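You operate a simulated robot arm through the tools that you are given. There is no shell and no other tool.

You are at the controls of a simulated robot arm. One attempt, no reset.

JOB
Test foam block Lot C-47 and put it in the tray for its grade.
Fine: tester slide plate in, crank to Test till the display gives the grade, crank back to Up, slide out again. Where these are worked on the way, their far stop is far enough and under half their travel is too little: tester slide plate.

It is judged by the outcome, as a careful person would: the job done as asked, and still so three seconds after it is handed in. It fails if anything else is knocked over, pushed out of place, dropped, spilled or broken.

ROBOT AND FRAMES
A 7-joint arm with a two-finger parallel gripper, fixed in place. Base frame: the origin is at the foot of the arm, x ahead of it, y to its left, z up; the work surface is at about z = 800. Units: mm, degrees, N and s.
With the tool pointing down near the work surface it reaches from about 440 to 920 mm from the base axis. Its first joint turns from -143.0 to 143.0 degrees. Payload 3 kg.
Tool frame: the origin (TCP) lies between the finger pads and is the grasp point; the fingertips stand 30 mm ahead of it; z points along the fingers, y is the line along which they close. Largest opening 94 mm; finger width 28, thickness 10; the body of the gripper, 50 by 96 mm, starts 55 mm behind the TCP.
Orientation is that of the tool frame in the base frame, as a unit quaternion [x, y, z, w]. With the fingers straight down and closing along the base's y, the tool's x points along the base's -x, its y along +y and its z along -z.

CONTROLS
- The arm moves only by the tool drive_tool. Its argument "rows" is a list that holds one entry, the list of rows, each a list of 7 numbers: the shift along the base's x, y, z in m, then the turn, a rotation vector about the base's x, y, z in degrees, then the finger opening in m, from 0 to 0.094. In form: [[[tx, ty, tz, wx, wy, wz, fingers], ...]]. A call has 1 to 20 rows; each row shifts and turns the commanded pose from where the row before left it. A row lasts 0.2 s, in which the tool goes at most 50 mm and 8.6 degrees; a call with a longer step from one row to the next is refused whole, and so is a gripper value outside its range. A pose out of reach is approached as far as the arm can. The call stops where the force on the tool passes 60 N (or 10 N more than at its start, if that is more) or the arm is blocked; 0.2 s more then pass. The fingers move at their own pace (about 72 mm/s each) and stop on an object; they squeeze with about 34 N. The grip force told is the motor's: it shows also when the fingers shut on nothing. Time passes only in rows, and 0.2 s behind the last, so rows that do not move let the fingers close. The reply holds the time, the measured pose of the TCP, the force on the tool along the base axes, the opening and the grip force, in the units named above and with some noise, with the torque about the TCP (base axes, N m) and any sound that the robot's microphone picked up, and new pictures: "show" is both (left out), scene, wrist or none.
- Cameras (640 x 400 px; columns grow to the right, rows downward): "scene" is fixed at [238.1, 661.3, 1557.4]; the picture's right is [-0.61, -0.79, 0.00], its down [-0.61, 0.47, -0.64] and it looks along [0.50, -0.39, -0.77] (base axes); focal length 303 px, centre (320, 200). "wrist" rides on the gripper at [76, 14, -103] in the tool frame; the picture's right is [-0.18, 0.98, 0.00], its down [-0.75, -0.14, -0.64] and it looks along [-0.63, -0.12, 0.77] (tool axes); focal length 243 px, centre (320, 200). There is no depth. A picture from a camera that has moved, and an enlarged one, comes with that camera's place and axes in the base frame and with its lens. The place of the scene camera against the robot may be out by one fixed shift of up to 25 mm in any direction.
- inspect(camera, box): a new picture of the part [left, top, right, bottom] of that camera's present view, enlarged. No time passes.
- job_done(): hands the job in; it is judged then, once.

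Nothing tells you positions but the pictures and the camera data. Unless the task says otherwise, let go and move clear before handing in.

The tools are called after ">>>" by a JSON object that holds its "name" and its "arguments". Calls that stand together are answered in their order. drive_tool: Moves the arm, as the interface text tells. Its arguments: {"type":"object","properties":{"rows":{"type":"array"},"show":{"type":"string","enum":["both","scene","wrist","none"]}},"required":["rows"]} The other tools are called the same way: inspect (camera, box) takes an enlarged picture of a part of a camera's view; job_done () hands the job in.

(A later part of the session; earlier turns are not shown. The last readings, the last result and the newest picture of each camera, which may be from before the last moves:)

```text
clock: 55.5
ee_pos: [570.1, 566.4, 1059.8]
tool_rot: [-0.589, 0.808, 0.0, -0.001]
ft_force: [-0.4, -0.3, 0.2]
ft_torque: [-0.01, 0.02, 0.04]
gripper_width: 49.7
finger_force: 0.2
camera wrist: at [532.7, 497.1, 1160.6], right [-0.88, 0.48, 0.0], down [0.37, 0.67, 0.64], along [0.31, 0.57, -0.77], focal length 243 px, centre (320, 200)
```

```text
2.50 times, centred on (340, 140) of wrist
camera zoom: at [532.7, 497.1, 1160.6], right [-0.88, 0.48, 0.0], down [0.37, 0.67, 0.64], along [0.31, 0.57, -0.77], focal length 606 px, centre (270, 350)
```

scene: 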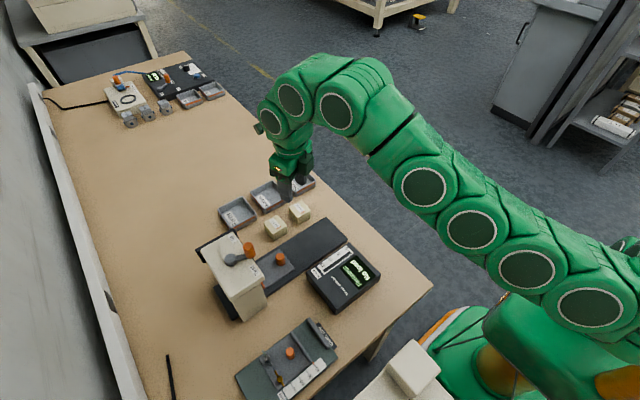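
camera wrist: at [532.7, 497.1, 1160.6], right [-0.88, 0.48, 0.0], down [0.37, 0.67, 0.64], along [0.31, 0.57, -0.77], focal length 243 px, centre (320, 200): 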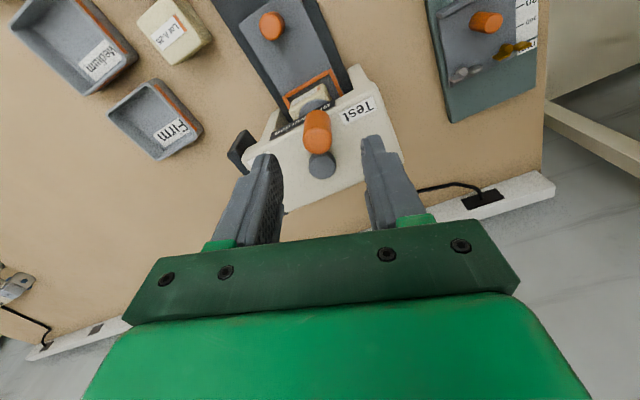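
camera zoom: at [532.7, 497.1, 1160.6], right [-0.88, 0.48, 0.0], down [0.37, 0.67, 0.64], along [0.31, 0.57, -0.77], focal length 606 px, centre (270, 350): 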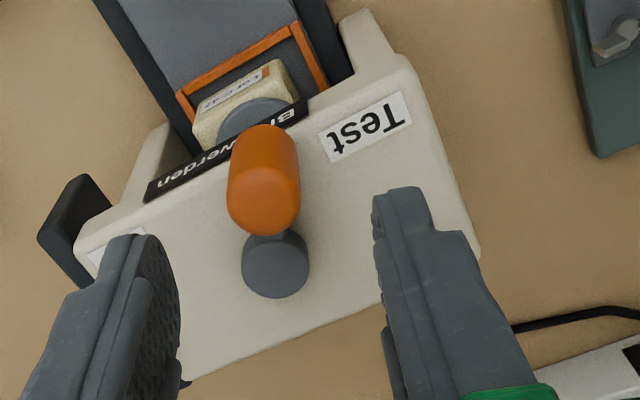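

I'm lined up to within 2 mm. I'll make that trim and descend over the handle.

>>> {"name": "drive_tool", "arguments": {"rows": [[[0.0015, -0.0003, -0.02, 0, 0, 0, 0.05], [0, 0, -0.02, 0, 0, 0, 0.05], [0, 0, -0.012, 0, 0, 0, 0.05], [0, 0, -0.008, 0, 0, 0, 0.05], [0, 0, 0, 0, 0, 0, 0.05]]], "show": "wrist"}}

>>> {"name": "inspect", "arguments": {"camera": "wrist", "box": [220, 60, 460, 220]}}

```text
clock: 56.7
ee_pos: [571.7, 565.6, 999.4]
tool_rot: [-0.589, 0.808, 0.001, 0.0]
ft_force: [0.4, -0.3, 0.2]
ft_torque: [-0.01, -0.01, 0.0]
gripper_width: 49.8
finger_force: 0.0
camera wrist: at [535.1, 497.2, 1100.5], right [-0.88, 0.48, 0.0], down [0.37, 0.67, 0.64], along [0.31, 0.57, -0.77], focal length 243 px, centre (320, 200)
```

wrist: 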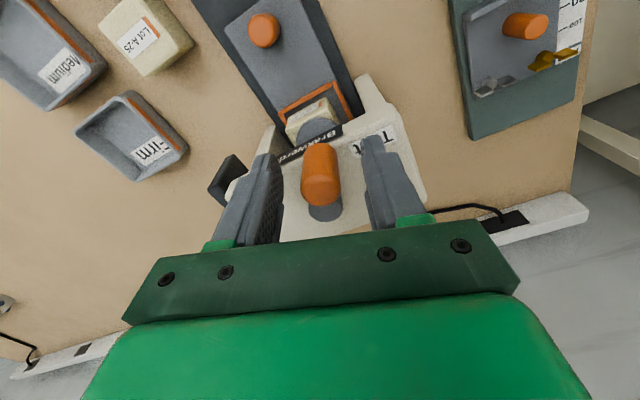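

```text
2.50 times, centred on (340, 140) of wrist
camera zoom: at [535.1, 497.2, 1100.5], right [-0.88, 0.48, 0.0], down [0.37, 0.67, 0.64], along [0.31, 0.57, -0.77], focal length 606 px, centre (270, 350)
```

zoom: 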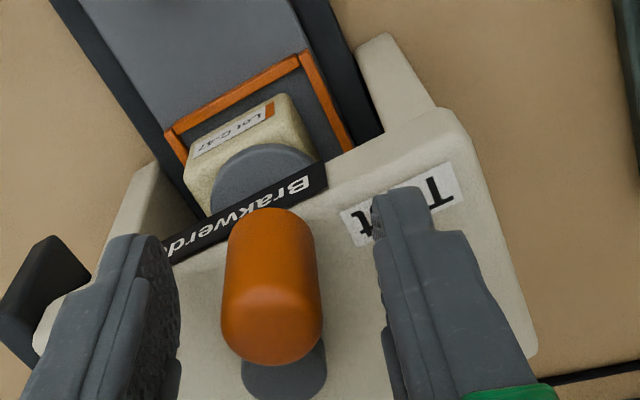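

The handle is between the fingers. Closing.

>>> {"name": "drive_tool", "arguments": {"rows": [[[0, 0, 0, 0, 0, 0, 0.01], [0, 0, 0, 0, 0, 0, 0.01], [0, 0, 0, 0, 0, 0, 0.01], [0, 0, 0, 0, 0, 0, 0.01]]], "show": "none"}}

```text
clock: 57.7
ee_pos: [572.5, 567.4, 998.2]
tool_rot: [-0.589, 0.808, 0.0, 0.001]
ft_force: [0.0, -0.5, 0.3]
ft_torque: [0.13, -0.04, 0.0]
gripper_width: 21.2
finger_force: 45.4
```

It's regripped with no side load. I'll continue the arc clockwise in 6° steps.

>>> {"name": "drive_tool", "arguments": {"rows": [[[-0.0044, 0.0018, 0, 0, 0, -6, 0.01], [-0.0042, 0.0023, 0, 0, 0, -6, 0.01], [0, 0, 0, 0, 0, 0, 0.01]]], "show": "scene"}}

>>> {"name": "inspect", "arguments": {"camera": "scene", "box": [180, 190, 400, 320]}}

```text
clock: 58.5
ee_pos: [564.1, 571.4, 999.2]
tool_rot: [-0.5, 0.866, 0.002, 0.001]
ft_force: [6.2, 10.2, -3.7]
ft_torque: [0.47, -0.33, 0.0]
gripper_width: 21.1
finger_force: 44.6
```

scene: 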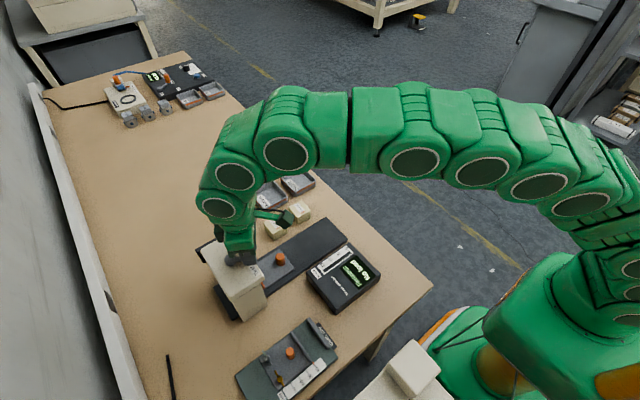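

```text
2.91 times, centred on (290, 255) of scene
camera zoom: at [238.1, 661.3, 1557.4], right [-0.61, -0.79, 0.0], down [-0.61, 0.47, -0.64], along [0.5, -0.39, -0.77], focal length 881 px, centre (407, 40)
```

zoom: 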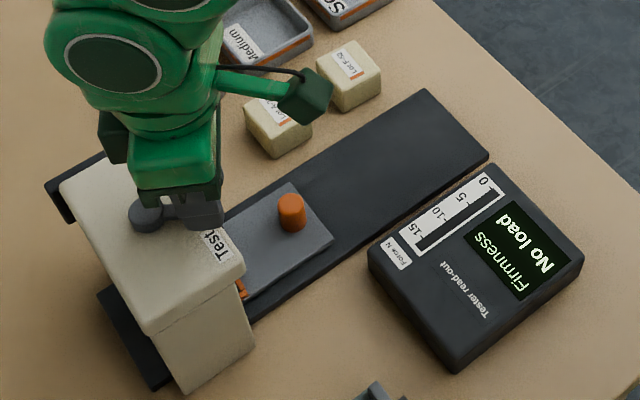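

Moving smoothly with low load and still "No load". Continuing.

>>> {"name": "drive_tool", "arguments": {"rows": [[[-0.0038, 0.0029, 0, 0, 0, -6, 0.01], [-0.0036, 0.0031, 0, 0, 0, -6, 0.01], [0, 0, 0, 0, 0, 0, 0.01]]], "show": "scene"}}

>>> {"name": "inspect", "arguments": {"camera": "scene", "box": [180, 190, 400, 320]}}

```text
clock: 59.3
ee_pos: [557.5, 576.8, 998.8]
tool_rot: [-0.408, 0.913, -0.001, -0.001]
ft_force: [-9.9, -10.1, 2.0]
ft_torque: [-0.5, 0.34, -0.03]
gripper_width: 21.2
finger_force: 44.7
```

scene: 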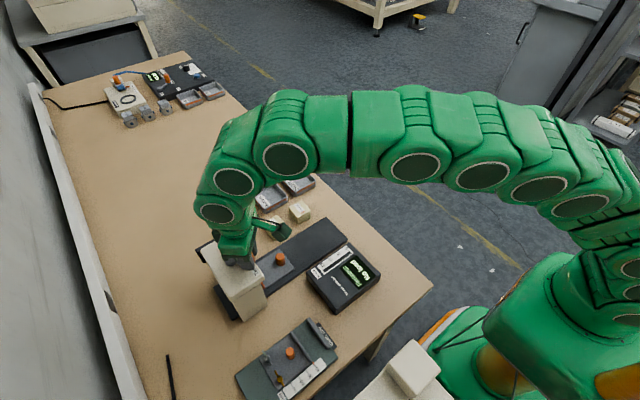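

```text
2.91 times, centred on (290, 255) of scene
camera zoom: at [238.1, 661.3, 1557.4], right [-0.61, -0.79, 0.0], down [-0.61, 0.47, -0.64], along [0.5, -0.39, -0.77], focal length 881 px, centre (407, 40)
```

zoom: 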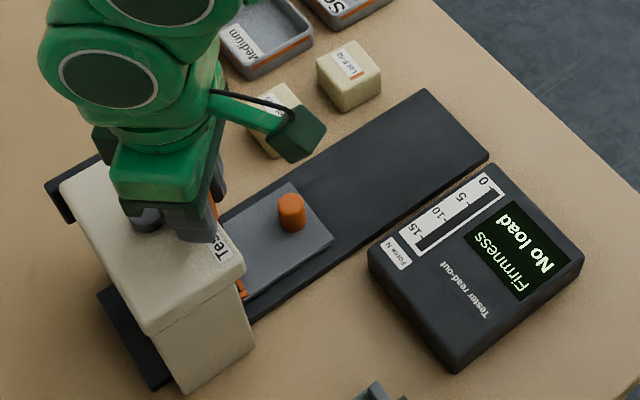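

Still "No load" at about −134°. Two more steps.

>>> {"name": "drive_tool", "arguments": {"rows": [[[-0.0035, 0.0033, 0, 0, 0, -6, 0.01], [-0.0029, 0.0038, 0, 0, 0, -6, 0.01], [0, 0, 0, 0, 0, 0, 0.01]]], "show": "scene"}}

>>> {"name": "inspect", "arguments": {"camera": "scene", "box": [180, 190, 400, 320]}}

```text
clock: 60.1
ee_pos: [552.2, 585.2, 999.4]
tool_rot: [-0.31, 0.951, 0.0, 0.001]
ft_force: [12.9, 8.1, -8.0]
ft_torque: [0.58, -0.76, 0.01]
gripper_width: 21.2
finger_force: 45.6
```

scene: 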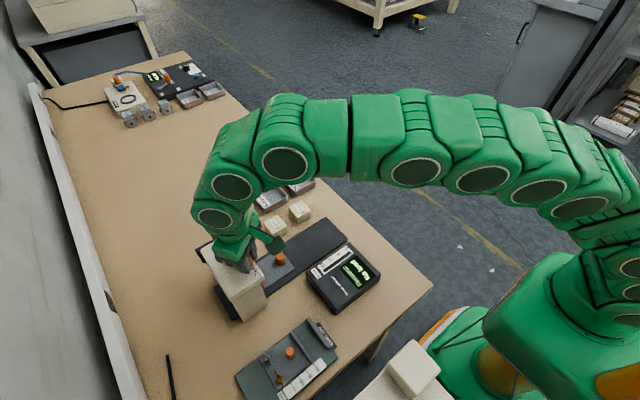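

```text
2.91 times, centred on (290, 255) of scene
camera zoom: at [238.1, 661.3, 1557.4], right [-0.61, -0.79, 0.0], down [-0.61, 0.47, -0.64], along [0.5, -0.39, -0.77], focal length 881 px, centre (407, 40)
```

zoom: 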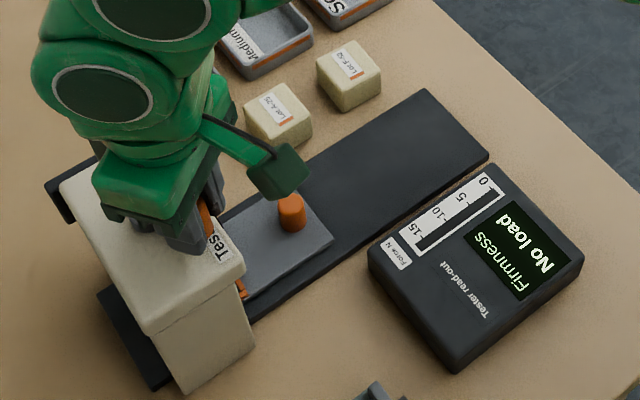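

Continuing in small steps toward Test, still with free movement.

>>> {"name": "drive_tool", "arguments": {"rows": [[[-0.0022, 0.0042, 0.0001, 0, 0, -6, 0.01], [-0.002, 0.0043, 0, 0, 0, -6, 0.01], [0, 0, 0, 0, 0, 0, 0.01]]], "show": "scene"}}

>>> {"name": "inspect", "arguments": {"camera": "scene", "box": [180, 190, 400, 320]}}

```text
clock: 60.9
ee_pos: [547.0, 592.3, 999.5]
tool_rot: [-0.21, 0.978, 0.001, 0.001]
ft_force: [13.8, 4.8, 1.6]
ft_torque: [-0.25, 0.27, 0.01]
gripper_width: 21.2
finger_force: 45.3
```

scene: 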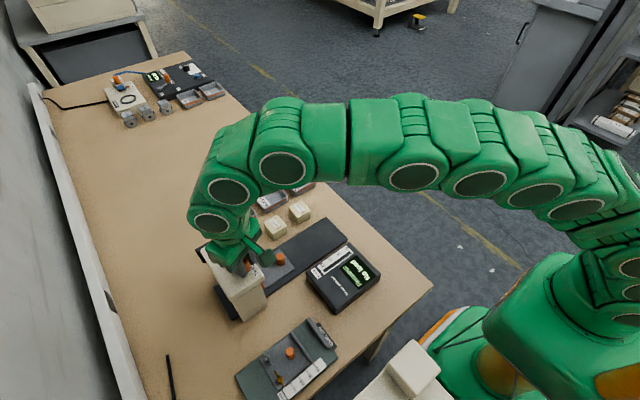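

```text
2.91 times, centred on (290, 255) of scene
camera zoom: at [238.1, 661.3, 1557.4], right [-0.61, -0.79, 0.0], down [-0.61, 0.47, -0.64], along [0.5, -0.39, -0.77], focal length 881 px, centre (407, 40)
```

zoom: 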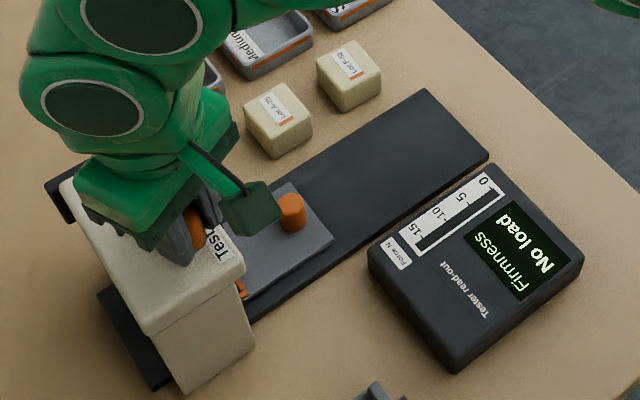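

At about −158° and still no load. Continuing with a slight inward trim.

>>> {"name": "drive_tool", "arguments": {"rows": [[[-0.0013, 0.0046, 0, 0, 0, -6, 0.01], [-0.0011, 0.0046, 0, 0, 0, -6, 0.01], [0, 0, 0, 0, 0, 0, 0.01]]], "show": "scene"}}

>>> {"name": "inspect", "arguments": {"camera": "scene", "box": [180, 190, 400, 320]}}

```text
clock: 61.7
ee_pos: [545.4, 600.6, 998.7]
tool_rot: [-0.106, 0.994, 0.002, 0.001]
ft_force: [11.3, 2.0, 9.6]
ft_torque: [0.05, -0.75, -0.03]
gripper_width: 21.2
finger_force: 44.6
```

scene: 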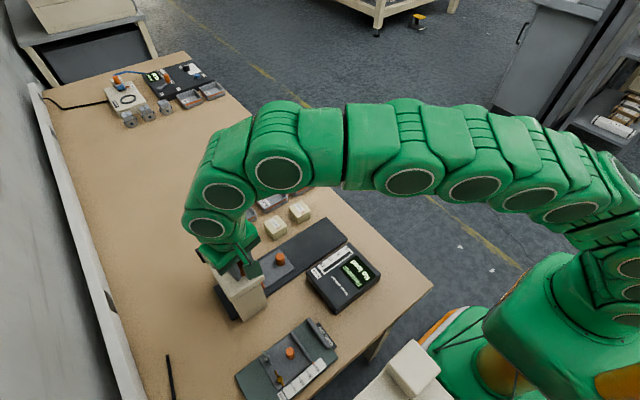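

```text
2.91 times, centred on (290, 255) of scene
camera zoom: at [238.1, 661.3, 1557.4], right [-0.61, -0.79, 0.0], down [-0.61, 0.47, -0.64], along [0.5, -0.39, -0.77], focal length 881 px, centre (407, 40)
```

zoom: 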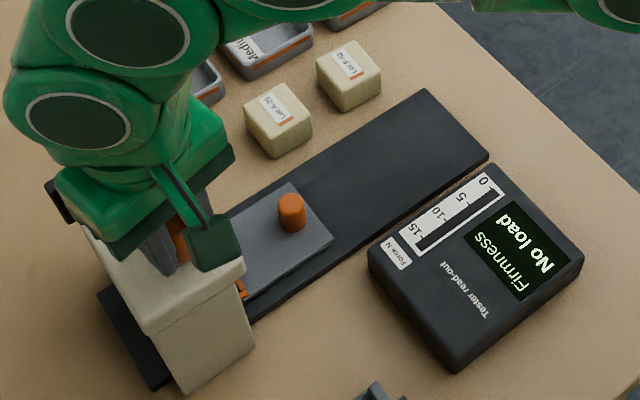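

At about −170° it's still free and shows "No load". I'll step on toward −182°.

>>> {"name": "drive_tool", "arguments": {"rows": [[[-0.0004, 0.0047, 0, 0, 0, -6, 0.01], [-0.0001, 0.0047, 0, 0, 0, -6, 0.01], [0, 0, 0, 0, 0, 0, 0.01]]], "show": "scene"}}

>>> {"name": "inspect", "arguments": {"camera": "scene", "box": [180, 190, 400, 320]}}

>>> {"name": "inspect", "arguments": {"camera": "wrist", "box": [160, 40, 480, 240]}}

```text
clock: 62.5
ee_pos: [544.2, 610.6, 998.1]
tool_rot: [-0.002, 1.0, 0.0, 0.001]
ft_force: [12.3, -0.7, 32.7]
ft_torque: [-0.13, -0.27, -0.02]
gripper_width: 21.3
finger_force: 44.8
```

scene: 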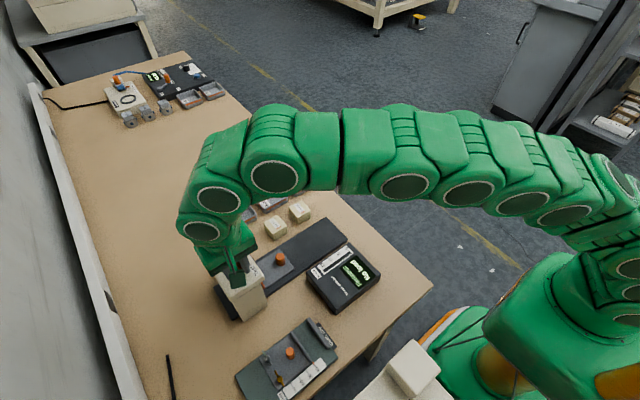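

```text
2.91 times, centred on (290, 255) of scene
camera zoom: at [238.1, 661.3, 1557.4], right [-0.61, -0.79, 0.0], down [-0.61, 0.47, -0.64], along [0.5, -0.39, -0.77], focal length 881 px, centre (407, 40)
```

zoom: 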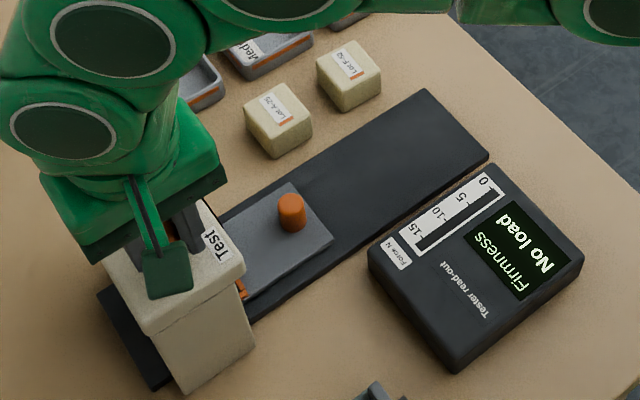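

```text
2.00 times, centred on (320, 140) of wrist
camera zoom: at [467.9, 623.2, 1100.1], right [0.18, 0.98, 0.0], down [0.75, -0.14, 0.64], along [0.63, -0.12, -0.77], focal length 485 px, centre (320, 320)
```

zoom: 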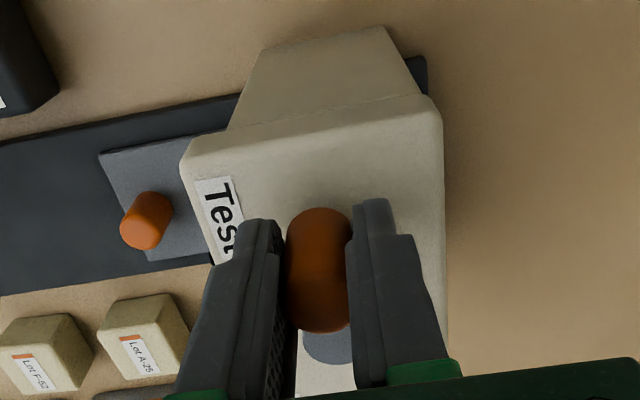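

The lever is now at about −180° and the display still shows "No load", with no stop felt. I'll keep turning in small steps and watch the tangential force.

>>> {"name": "drive_tool", "arguments": {"rows": [[[0.0003, 0.0035, 0.0005, 0, 0, -4.5, 0.01], [0.0006, 0.0035, 0, 0, 0, -4.5, 0.01], [0, 0, 0, 0, 0, 0, 0.01]]], "show": "scene"}}

>>> {"name": "inspect", "arguments": {"camera": "scene", "box": [280, 230, 400, 310]}}

```text
clock: 63.3
ee_pos: [545.4, 617.4, 998.8]
tool_rot: [0.077, 0.997, 0.0, 0.001]
ft_force: [15.8, -2.8, 9.2]
ft_torque: [-0.04, -0.28, 0.0]
gripper_width: 21.1
finger_force: 45.4
```

scene: 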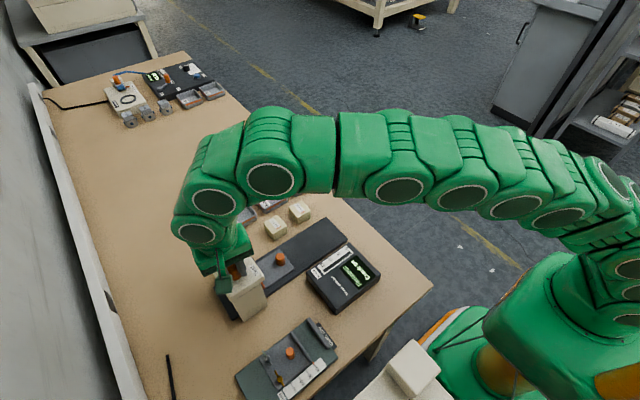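

```text
5.00 times, centred on (340, 270) of scene
camera zoom: at [238.1, 661.3, 1557.4], right [-0.61, -0.79, 0.0], down [-0.61, 0.47, -0.64], along [0.5, -0.39, -0.77], focal length 1514 px, centre (220, -150)
```

zoom: 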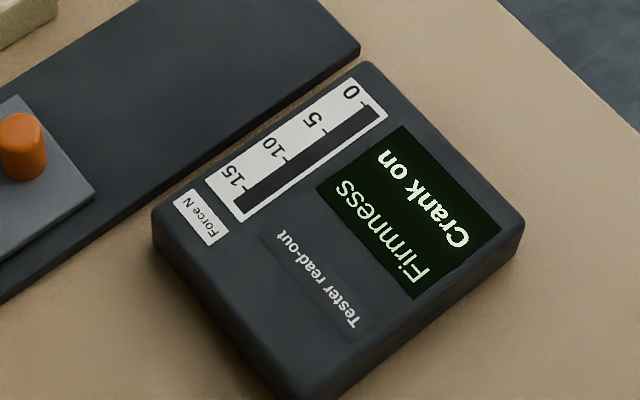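

The display now reads "Crank on", so the foot is touching and I need to keep cranking. Continuing in small steps.

>>> {"name": "drive_tool", "arguments": {"rows": [[[0.0014, 0.0044, 0, 0, 0, -6, 0.01], [0.0016, 0.0044, 0, 0, 0, -6, 0.01], [0, 0, 0, 0, 0, 0, 0.01]]], "show": "scene"}}

>>> {"name": "inspect", "arguments": {"camera": "scene", "box": [280, 230, 400, 310]}}

```text
clock: 64.1
ee_pos: [548.0, 624.6, 998.2]
tool_rot: [0.182, 0.983, -0.001, 0.001]
ft_force: [11.6, -6.2, -4.1]
ft_torque: [-0.12, -0.57, -0.03]
gripper_width: 21.1
finger_force: 45.0
```

scene: 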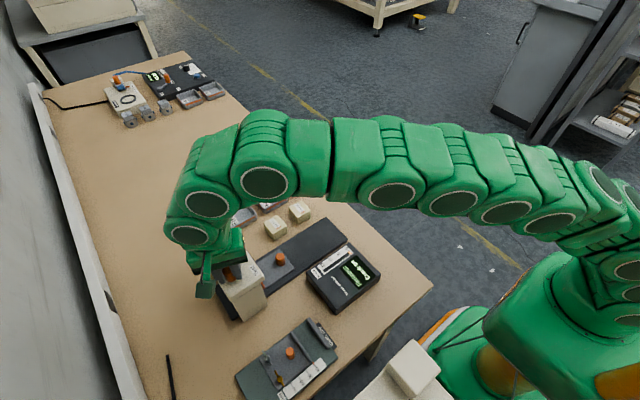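

```text
5.00 times, centred on (340, 270) of scene
camera zoom: at [238.1, 661.3, 1557.4], right [-0.61, -0.79, 0.0], down [-0.61, 0.47, -0.64], along [0.5, -0.39, -0.77], focal length 1514 px, centre (220, -150)
```

zoom: 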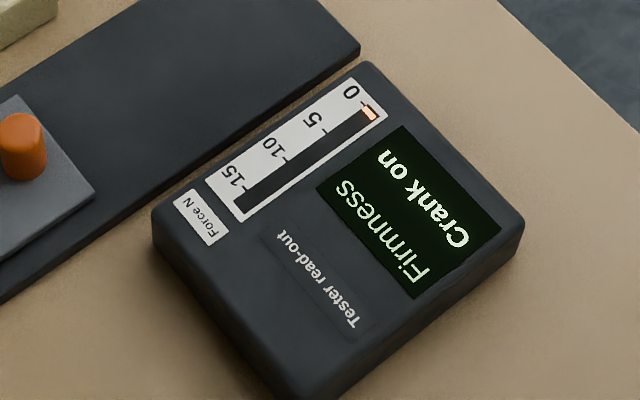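

The load bar is starting to rise. Continuing the arc.

>>> {"name": "drive_tool", "arguments": {"rows": [[[0.0022, 0.0041, 0, 0, 0, -6, 0.01], [0.0024, 0.0039, 0, 0, 0, -6, 0.01], [0, 0, 0, 0, 0, 0, 0.01]]], "show": "scene"}}

>>> {"name": "inspect", "arguments": {"camera": "scene", "box": [280, 230, 400, 310]}}

```text
clock: 64.9
ee_pos: [552.8, 634.8, 998.0]
tool_rot: [0.283, 0.959, 0.0, 0.001]
ft_force: [15.4, -11.3, 6.0]
ft_torque: [0.26, 0.67, 0.05]
gripper_width: 21.2
finger_force: 45.2
```

scene: 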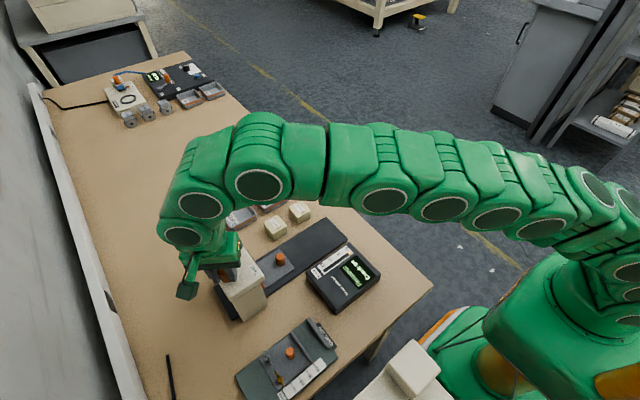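

```text
5.00 times, centred on (340, 270) of scene
camera zoom: at [238.1, 661.3, 1557.4], right [-0.61, -0.79, 0.0], down [-0.61, 0.47, -0.64], along [0.5, -0.39, -0.77], focal length 1514 px, centre (220, -150)
```

zoom: 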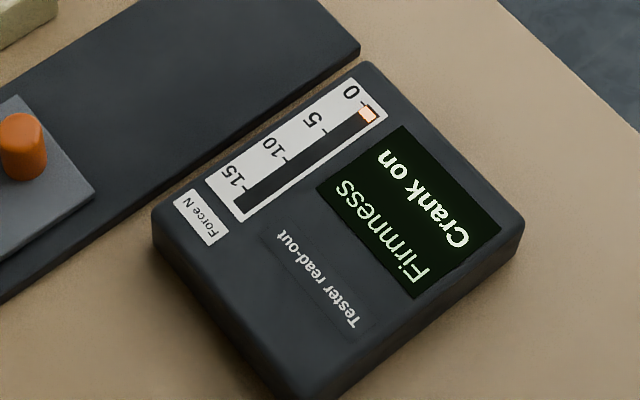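

The force is rising slowly (about 2 N). Continuing.

>>> {"name": "drive_tool", "arguments": {"rows": [[[0.0031, 0.0034, 0, 0, 0, -6, 0.01], [0.0032, 0.0033, 0, 0, 0, -6, 0.01], [0, 0, 0, 0, 0, 0, 0.01]]], "show": "scene"}}

>>> {"name": "inspect", "arguments": {"camera": "scene", "box": [280, 230, 400, 310]}}

```text
clock: 65.7
ee_pos: [558.7, 642.4, 997.4]
tool_rot: [0.382, 0.924, -0.001, 0.0]
ft_force: [8.1, -8.3, -3.7]
ft_torque: [0.0, -0.06, 0.04]
gripper_width: 21.1
finger_force: 45.0
```

scene: 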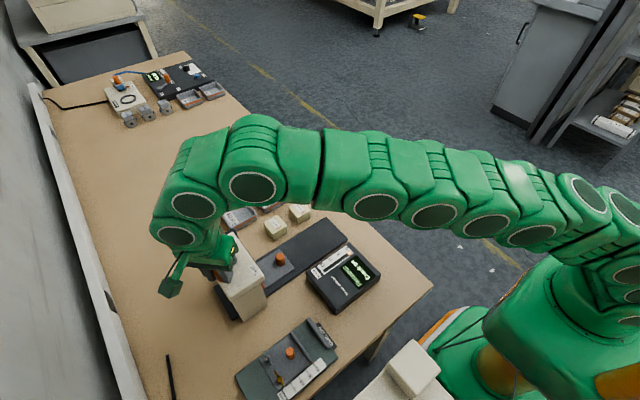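

```text
5.00 times, centred on (340, 270) of scene
camera zoom: at [238.1, 661.3, 1557.4], right [-0.61, -0.79, 0.0], down [-0.61, 0.47, -0.64], along [0.5, -0.39, -0.77], focal length 1514 px, centre (220, -150)
```

zoom: 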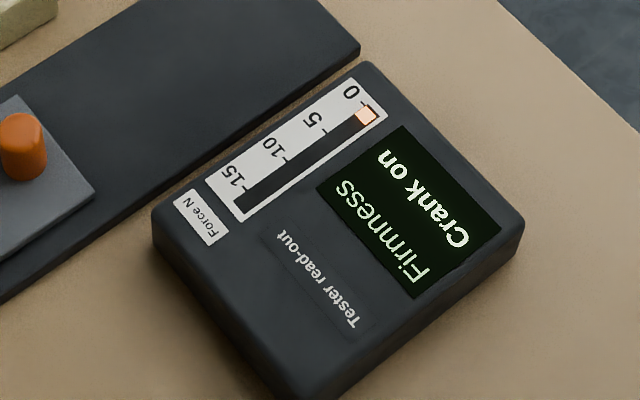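

About 2.7 N and still "Crank on". Reach gets tighter on the far side, so I'll start tilting the fingers outward along the lever, about the closing axis, while continuing the arc.

>>> {"name": "drive_tool", "arguments": {"rows": [[[0.0036, 0.0029, 0, 2.4, 1.8, -6, 0.01], [0.0038, 0.0026, 0, 2.5, 1.7, -6, 0.01], [0, 0, 0, 0, 0, 0, 0.01]]], "show": "scene"}}

>>> {"name": "inspect", "arguments": {"camera": "scene", "box": [280, 230, 400, 310]}}

```text
clock: 66.5
ee_pos: [566.0, 645.7, 998.8]
tool_rot: [0.476, 0.878, 0.027, -0.044]
ft_force: [7.8, -13.8, 0.5]
ft_torque: [-1.15, 0.09, -0.01]
gripper_width: 21.2
finger_force: 44.8
```

scene: 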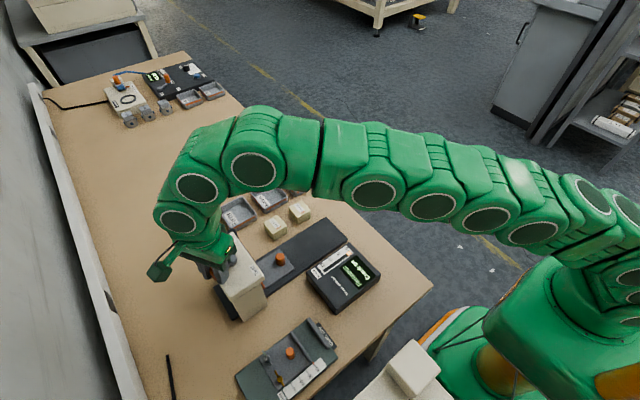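

```text
5.00 times, centred on (340, 270) of scene
camera zoom: at [238.1, 661.3, 1557.4], right [-0.61, -0.79, 0.0], down [-0.61, 0.47, -0.64], along [0.5, -0.39, -0.77], focal length 1514 px, centre (220, -150)
```

zoom: 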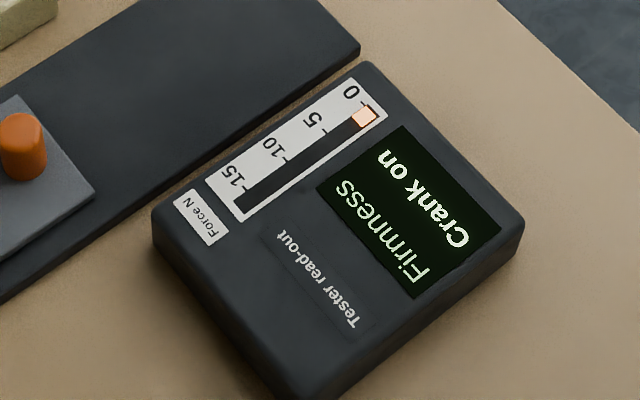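

The tilt goes the right way and the force is about 3.2 N. Continuing.

>>> {"name": "drive_tool", "arguments": {"rows": [[[0.0041, 0.0019, 0, 2.7, 1.3, -6, 0.01], [0.0042, 0.0017, 0, 2.8, 1.0, -6, 0.01], [0, 0, 0, 0, 0, 0, 0.01]]], "show": "scene"}}

>>> {"name": "inspect", "arguments": {"camera": "scene", "box": [280, 230, 400, 310]}}

```text
clock: 67.3
ee_pos: [574.4, 650.0, 997.3]
tool_rot: [0.562, 0.82, 0.065, -0.081]
ft_force: [0.6, -6.1, 4.4]
ft_torque: [-0.9, 1.01, -0.04]
gripper_width: 21.4
finger_force: 45.1
```

scene: 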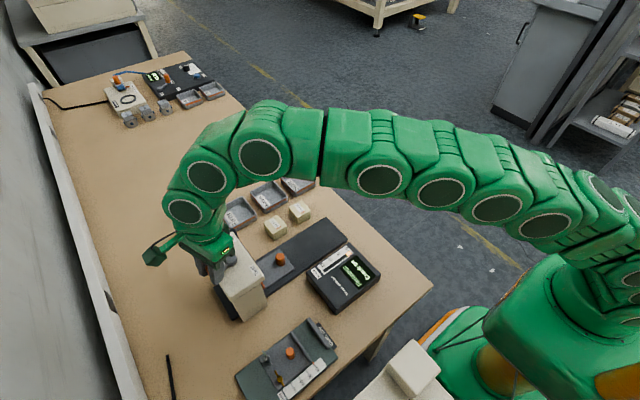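

```text
5.00 times, centred on (340, 270) of scene
camera zoom: at [238.1, 661.3, 1557.4], right [-0.61, -0.79, 0.0], down [-0.61, 0.47, -0.64], along [0.5, -0.39, -0.77], focal length 1514 px, centre (220, -150)
```

zoom: 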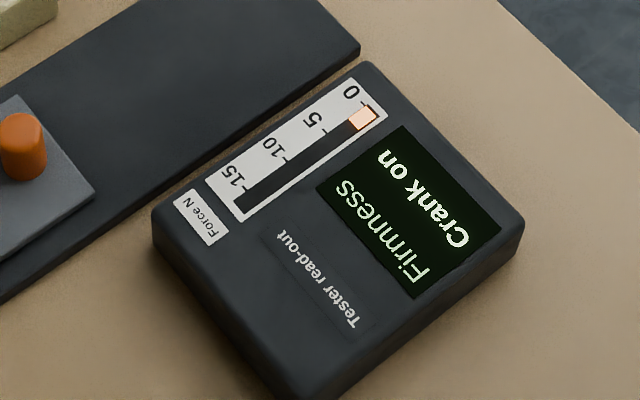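

Continuing; about 3.5 N and the load is rising gently.

>>> {"name": "drive_tool", "arguments": {"rows": [[[0.0044, 0.0013, 0, 1.5, 0.35, -6, 0.01], [0.0045, 0.0008, 0, 1.5, 0.2, -6, 0.01], [0, 0, 0, 0, 0, 0, 0.01]]], "show": "scene"}}

>>> {"name": "inspect", "arguments": {"camera": "scene", "box": [280, 230, 400, 310]}}

```text
clock: 68.1
ee_pos: [583.4, 653.8, 997.8]
tool_rot: [0.643, 0.754, 0.092, -0.093]
ft_force: [0.6, -3.6, -5.2]
ft_torque: [-0.38, 1.33, 0.0]
gripper_width: 21.5
finger_force: 44.7
```

scene: 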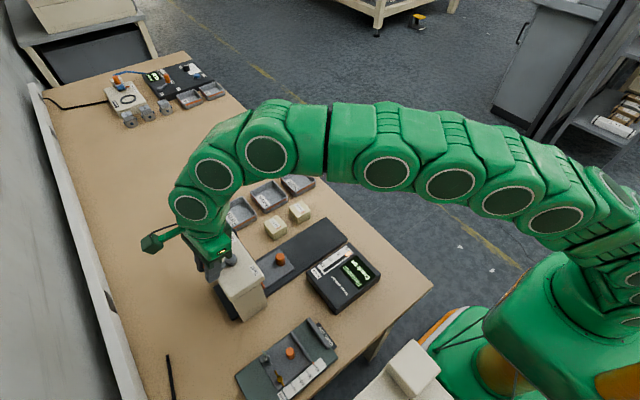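

```text
5.00 times, centred on (340, 270) of scene
camera zoom: at [238.1, 661.3, 1557.4], right [-0.61, -0.79, 0.0], down [-0.61, 0.47, -0.64], along [0.5, -0.39, -0.77], focal length 1514 px, centre (220, -150)
```

zoom: 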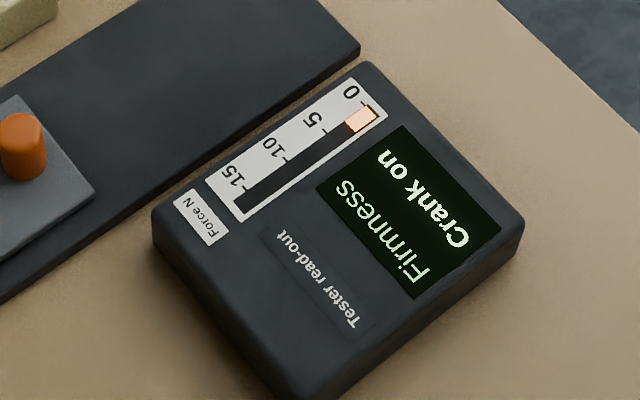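

Continuing past 90°.

>>> {"name": "drive_tool", "arguments": {"rows": [[[0.0045, 0.0004, 0, 1.0, 0, -6, 0.01], [0.0045, -0.0001, 0, 1.0, -0.1, -6, 0.01], [0, 0, 0, 0, 0, 0, 0.01]]], "show": "scene"}}

>>> {"name": "inspect", "arguments": {"camera": "scene", "box": [280, 230, 400, 310]}}

```text
clock: 68.9
ee_pos: [591.4, 653.3, 998.9]
tool_rot: [0.717, 0.682, 0.115, -0.094]
ft_force: [-0.9, -12.6, -1.2]
ft_torque: [-0.19, 1.26, -0.02]
gripper_width: 21.8
finger_force: 45.1
```

scene: 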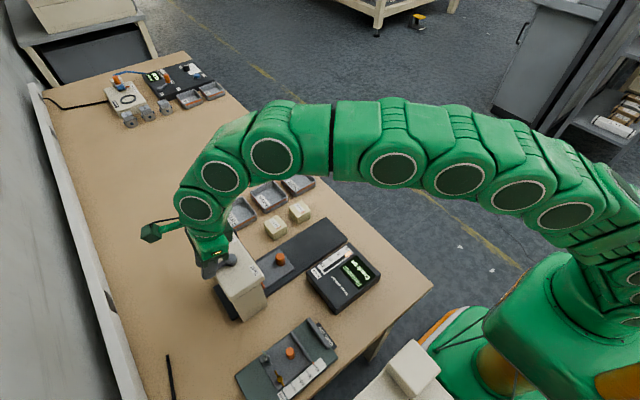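

```text
5.00 times, centred on (340, 270) of scene
camera zoom: at [238.1, 661.3, 1557.4], right [-0.61, -0.79, 0.0], down [-0.61, 0.47, -0.64], along [0.5, -0.39, -0.77], focal length 1514 px, centre (220, -150)
```

zoom: 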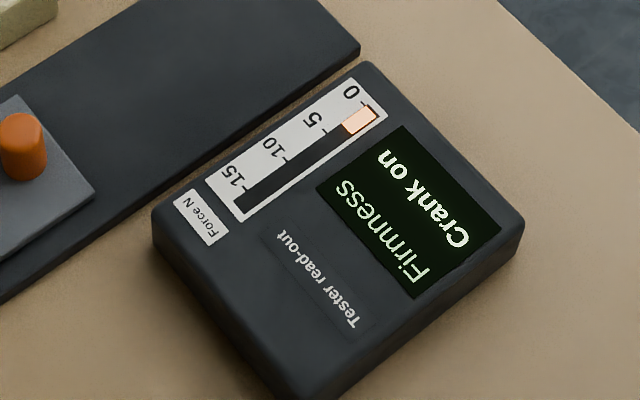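

The bar is near 4.5 N with "Crank on" still showing. Continuing.

>>> {"name": "drive_tool", "arguments": {"rows": [[[0.0045, -0.0009, 0, 0, 0, -6, 0.01], [0.0044, -0.0011, 0, 0, 0, -6, 0.01], [0, 0, 0, 0, 0, 0, 0.01]]], "show": "scene"}}

>>> {"name": "inspect", "arguments": {"camera": "scene", "box": [280, 230, 400, 310]}}

```text
clock: 69.7
ee_pos: [600.6, 652.1, 998.2]
tool_rot: [0.784, 0.603, 0.122, -0.08]
ft_force: [2.3, 7.9, -15.0]
ft_torque: [0.1, 1.44, 0.01]
gripper_width: 21.6
finger_force: 45.4
```

scene: 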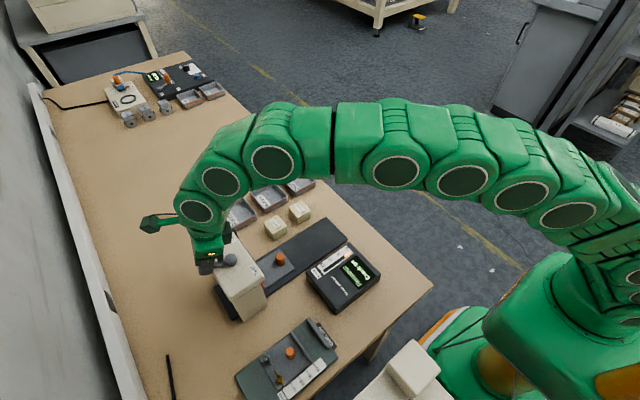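

```text
5.00 times, centred on (340, 270) of scene
camera zoom: at [238.1, 661.3, 1557.4], right [-0.61, -0.79, 0.0], down [-0.61, 0.47, -0.64], along [0.5, -0.39, -0.77], focal length 1514 px, centre (220, -150)
```

zoom: 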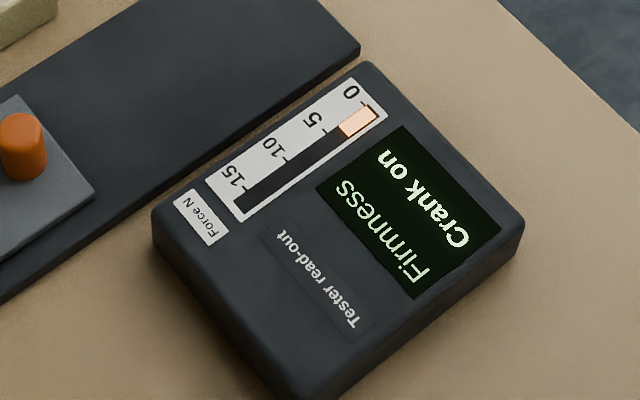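

Continuing; the lever is now at about −287° from Up.

>>> {"name": "drive_tool", "arguments": {"rows": [[[0.0043, -0.0013, -0.0003, 0, 0, -6, 0.01], [0.0041, -0.0019, 0, 0, 0, -6, 0.01], [0, 0, 0, 0, 0, 0, 0.01]]], "show": "scene"}}

>>> {"name": "inspect", "arguments": {"camera": "scene", "box": [280, 230, 400, 310]}}

```text
clock: 70.5
ee_pos: [610.1, 648.6, 998.8]
tool_rot: [0.843, 0.517, 0.131, -0.066]
ft_force: [7.9, 15.0, -28.6]
ft_torque: [0.9, 0.99, 0.0]
gripper_width: 21.7
finger_force: 45.2
```

scene: 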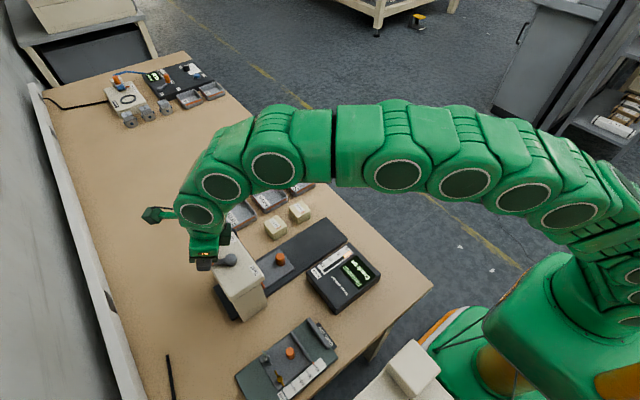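

```text
5.00 times, centred on (340, 270) of scene
camera zoom: at [238.1, 661.3, 1557.4], right [-0.61, -0.79, 0.0], down [-0.61, 0.47, -0.64], along [0.5, -0.39, -0.77], focal length 1514 px, centre (220, -150)
```

zoom: 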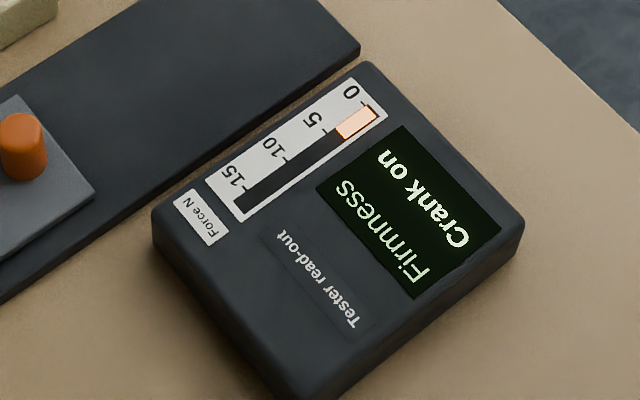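

The bar is near 5 N. I'll trim z and the radius and take two more steps before the wrist's yaw limit.

>>> {"name": "drive_tool", "arguments": {"rows": [[[0.0041, -0.002, -0.0006, 0, 0, -6, 0.01], [0.0036, -0.0028, 0, 0, 0, -6, 0.01], [0, 0, 0, 0, 0, 0, 0.01]]], "show": "both"}}

>>> {"name": "inspect", "arguments": {"camera": "scene", "box": [280, 230, 400, 310]}}

```text
clock: 71.5
ee_pos: [639.1, 623.6, 1001.2]
tool_rot: [0.9, 0.411, 0.138, -0.05]
ft_force: [-0.2, 0.8, -0.3]
ft_torque: [-0.08, -0.08, -0.01]
gripper_width: 10.0
finger_force: 0.0
stopped in row 3: the arm was blocked; the commanded pose is now the measured one
camera wrist: at [676.0, 647.1, 1119.3], right [0.63, -0.78, -0.03], down [-0.71, -0.59, 0.39], along [-0.32, -0.22, -0.92], focal length 243 px, centre (320, 200)
```

scene: 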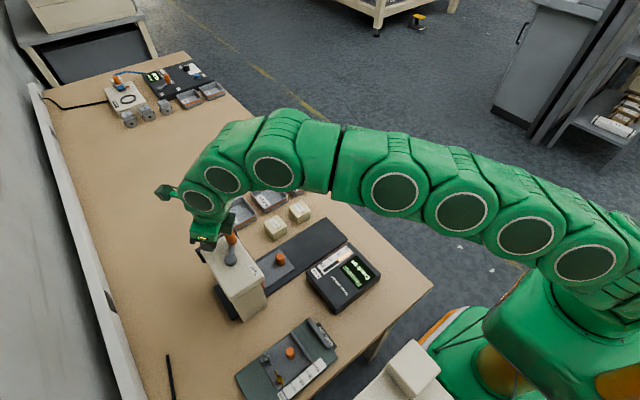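
wrist: 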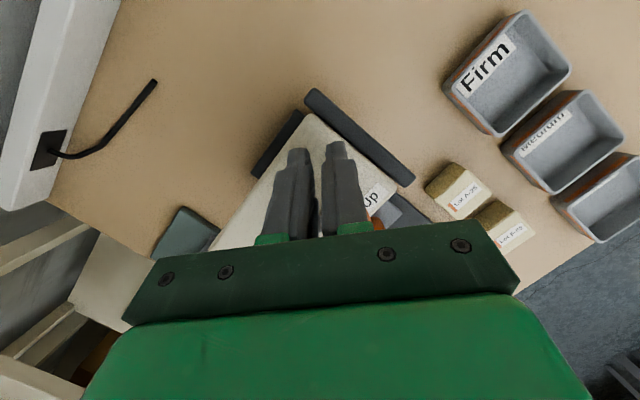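

```text
5.00 times, centred on (340, 270) of scene
camera zoom: at [238.1, 661.3, 1557.4], right [-0.61, -0.79, 0.0], down [-0.61, 0.47, -0.64], along [0.5, -0.39, -0.77], focal length 1514 px, centre (220, -150)
```

zoom: 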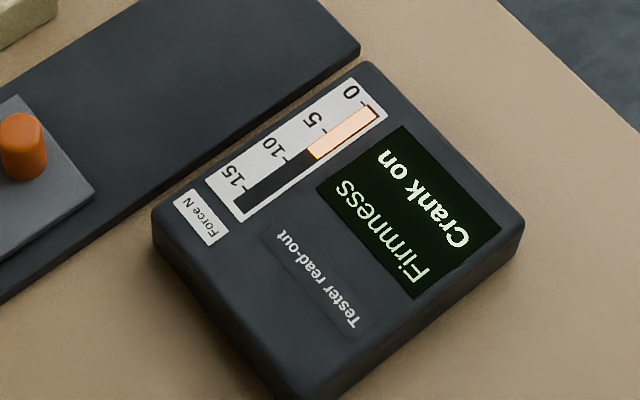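

The wrist jumped near its limit and the fingers slipped off the handle, closing on nothing. The crank itself turned further, and the bar now reads about 8 N with nothing knocked. I'll check the crank's present position and whether it holds.

>>> {"name": "drive_tool", "arguments": {"rows": [[[0, 0, 0.02, 0, 0, 0, 0.01], [0, 0, 0.03, 0, 0, 0, 0.01], [0, 0, 0, 0, 0, 0, 0.01]]], "show": "both"}}

>>> {"name": "inspect", "arguments": {"camera": "scene", "box": [180, 190, 400, 320]}}

```text
clock: 72.3
ee_pos: [638.8, 624.4, 1049.2]
tool_rot: [0.899, 0.412, 0.138, -0.05]
ft_force: [-0.4, -0.9, -0.6]
ft_torque: [-0.01, 0.0, 0.02]
gripper_width: 9.7
finger_force: 0.1
camera wrist: at [675.2, 648.0, 1169.7], right [0.63, -0.78, -0.03], down [-0.71, -0.59, 0.39], along [-0.32, -0.22, -0.92], focal length 243 px, centre (320, 200)
```

scene: 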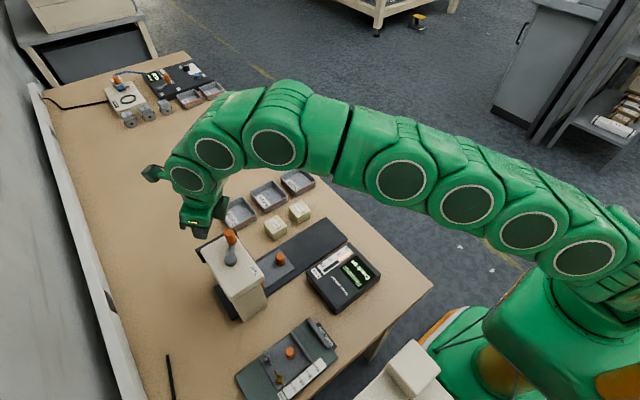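
wrist: 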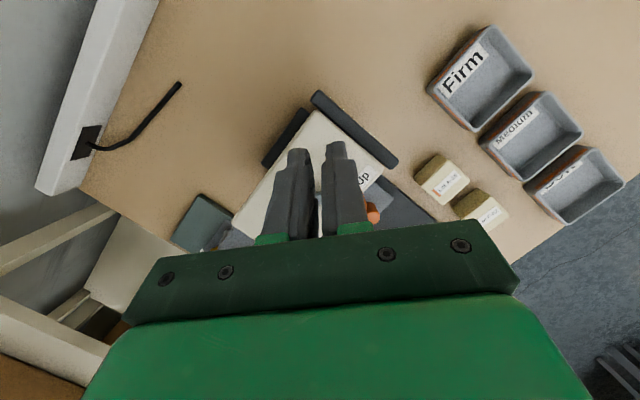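

```text
2.91 times, centred on (290, 255) of scene
camera zoom: at [238.1, 661.3, 1557.4], right [-0.61, -0.79, 0.0], down [-0.61, 0.47, -0.64], along [0.5, -0.39, -0.77], focal length 881 px, centre (407, 40)
```

zoom: 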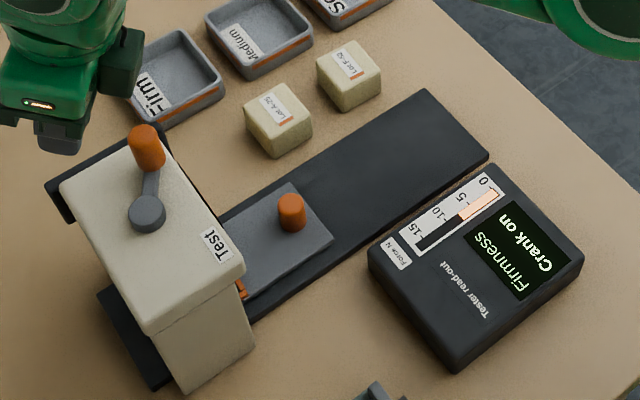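

The crank holds at about −40° after one full turn (−400° total), and the bar reads about 8 N. The label spacing suggests Test is about 80° further. I'll pull inward, straighten the tool, and set yaw to about −40° for a fresh grip.

>>> {"name": "drive_tool", "arguments": {"rows": [[[-0.025, -0.0265, 0.004, 0, 0, 0, 0.05], [-0.025, -0.0265, 0.004, 0, 0, 0, 0.05], [-0.025, -0.0265, 0.004, 0, 0, 0, 0.05], [0, 0, 0, -5.9, 6.0, 0, 0.05], [0, 0, 0, -5.9, 6.0, 0, 0.05], [0, 0, 0, 0, 0, 8.3, 0.05], [0, 0, 0, 0, 0, 8.3, 0.05], [0, 0, 0, 0, 0, 8.3, 0.05], [0, 0, 0, 0, 0, 8.3, 0.05], [0, 0, 0, 0, 0, 8.3, 0.05], [0, 0, 0, 0, 0, 8.3, 0.05], [0, 0, 0, 0, 0, 8.3, 0.05], [0, 0, 0, 0, 0, 8.3, 0.05], [0, 0, 0, 0, 0, 8.3, 0.05], [0, 0, 0, 0, 0, 8.3, 0.05], [0, 0, 0, 0, 0, 8.3, 0.05], [0, 0, 0, 0, 0, 0, 0.05]]], "show": "both"}}

>>> {"name": "inspect", "arguments": {"camera": "wrist", "box": [160, 40, 480, 240]}}

```text
clock: 75.9
ee_pos: [562.6, 543.5, 1061.3]
tool_rot: [0.337, 0.941, 0.0, -0.002]
ft_force: [0.5, -0.2, -0.3]
ft_torque: [0.0, -0.02, 0.02]
gripper_width: 49.8
finger_force: 0.0
camera wrist: at [513.7, 601.9, 1162.9], right [0.77, 0.64, 0.0], down [0.49, -0.59, 0.64], along [0.41, -0.49, -0.77], focal length 243 px, centre (320, 200)
```

scene: 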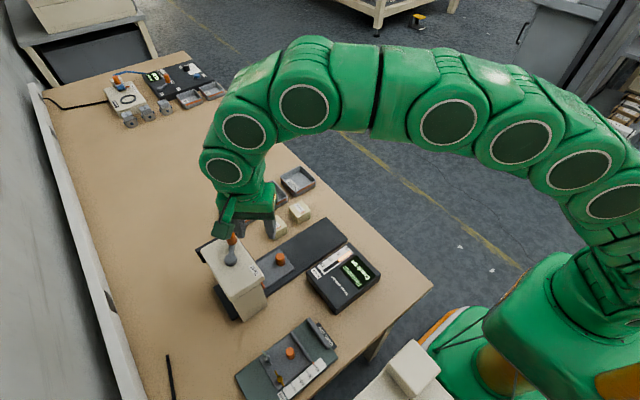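
wrist: 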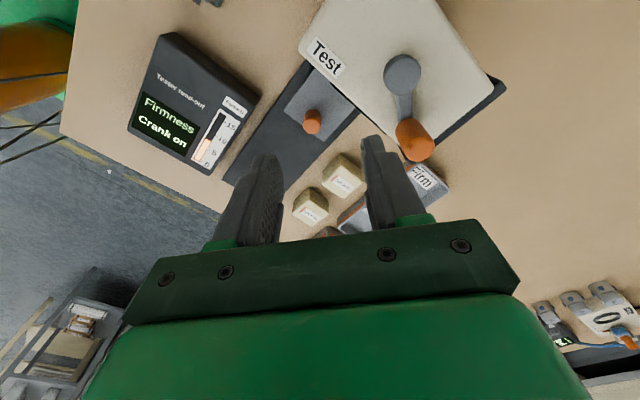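

```text
2.00 times, centred on (320, 140) of wrist
camera zoom: at [513.7, 601.9, 1162.9], right [0.77, 0.64, 0.0], down [0.49, -0.59, 0.64], along [0.41, -0.49, -0.77], focal length 485 px, centre (320, 320)
```

zoom: 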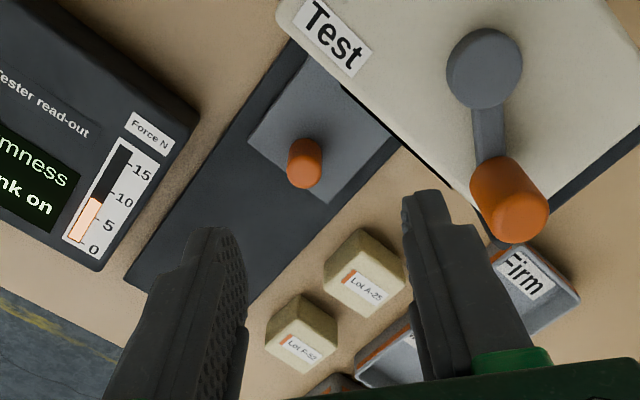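

The handle is at about (625.5, 584), so the lever angle is about −33°. I'll drop to just above handle height, slide over it, and then descend.

>>> {"name": "drive_tool", "arguments": {"rows": [[[0, 0, -0.024, 0, 0, 6, 0.05], [0.0155, 0.01, 0, 0, 0, 0, 0.05], [0.0155, 0.01, 0, 0, 0, 0, 0.05], [0.0155, 0.01, 0, 0, 0, 0, 0.05], [0.0155, 0.01, 0, 0, 0, 0, 0.05], [0, 0, 0, 0, 0, 0, 0.05]]], "show": "wrist"}}

>>> {"name": "inspect", "arguments": {"camera": "wrist", "box": [160, 40, 480, 240]}}

```text
clock: 77.3
ee_pos: [625.8, 585.2, 1036.2]
tool_rot: [0.288, 0.958, 0.0, -0.002]
ft_force: [-1.0, -0.4, 1.0]
ft_torque: [0.01, 0.0, 0.02]
gripper_width: 50.2
finger_force: 0.0
camera wrist: at [569.5, 637.3, 1138.2], right [0.7, 0.72, 0.0], down [0.55, -0.53, 0.64], along [0.46, -0.45, -0.77], focal length 243 px, centre (320, 200)
```

wrist: 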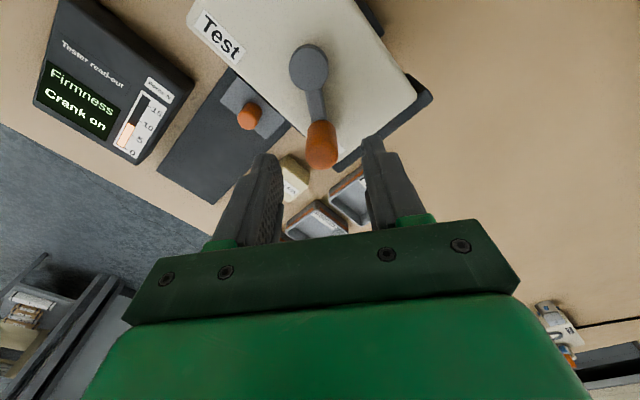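

```text
2.00 times, centred on (320, 140) of wrist
camera zoom: at [569.5, 637.3, 1138.2], right [0.7, 0.72, 0.0], down [0.55, -0.53, 0.64], along [0.46, -0.45, -0.77], focal length 485 px, centre (320, 320)
```

zoom: 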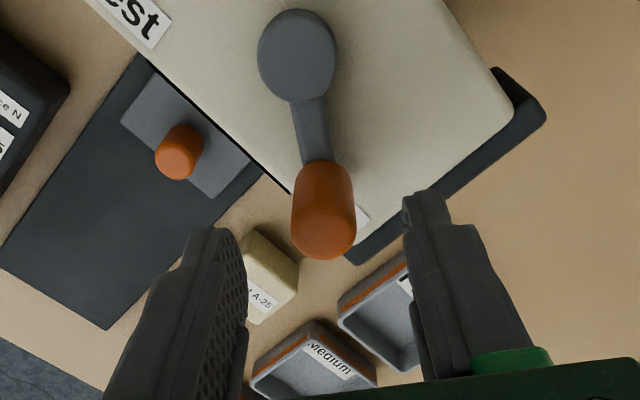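

The handle top is exactly under the tool. Descending and closing.

>>> {"name": "drive_tool", "arguments": {"rows": [[[0, 0, -0.015, 0, 0, 0, 0.05], [0, 0, -0.014, 0, 0, 0, 0.05], [0, 0, -0.008, 0, 0, 0, 0.05], [0, 0, 0, 0, 0, 0, 0.05], [0, 0, 0, 0, 0, 0, 0.01], [0, 0, 0, 0, 0, 0, 0.01], [0, 0, 0, 0, 0, 0, 0.01], [0, 0, 0, 0, 0, 0, 0.01]]], "show": "wrist"}}

```text
clock: 79.1
ee_pos: [627.0, 584.8, 999.7]
tool_rot: [0.288, 0.958, 0.0, -0.002]
ft_force: [1.1, -0.1, 2.9]
ft_torque: [0.05, -0.03, 0.0]
gripper_width: 21.1
finger_force: 45.0
camera wrist: at [570.9, 637.1, 1101.5], right [0.7, 0.72, 0.0], down [0.55, -0.53, 0.64], along [0.46, -0.45, -0.77], focal length 243 px, centre (320, 200)
```

wrist: 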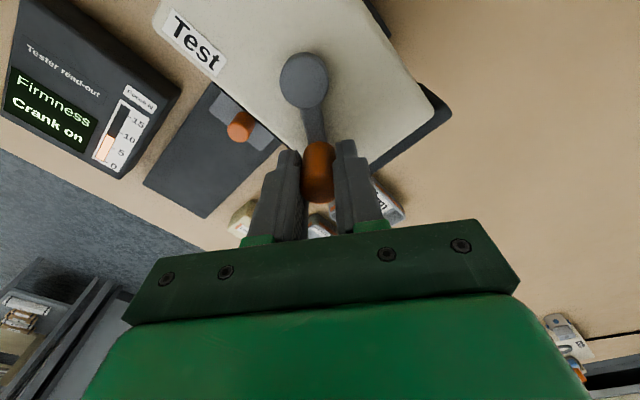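

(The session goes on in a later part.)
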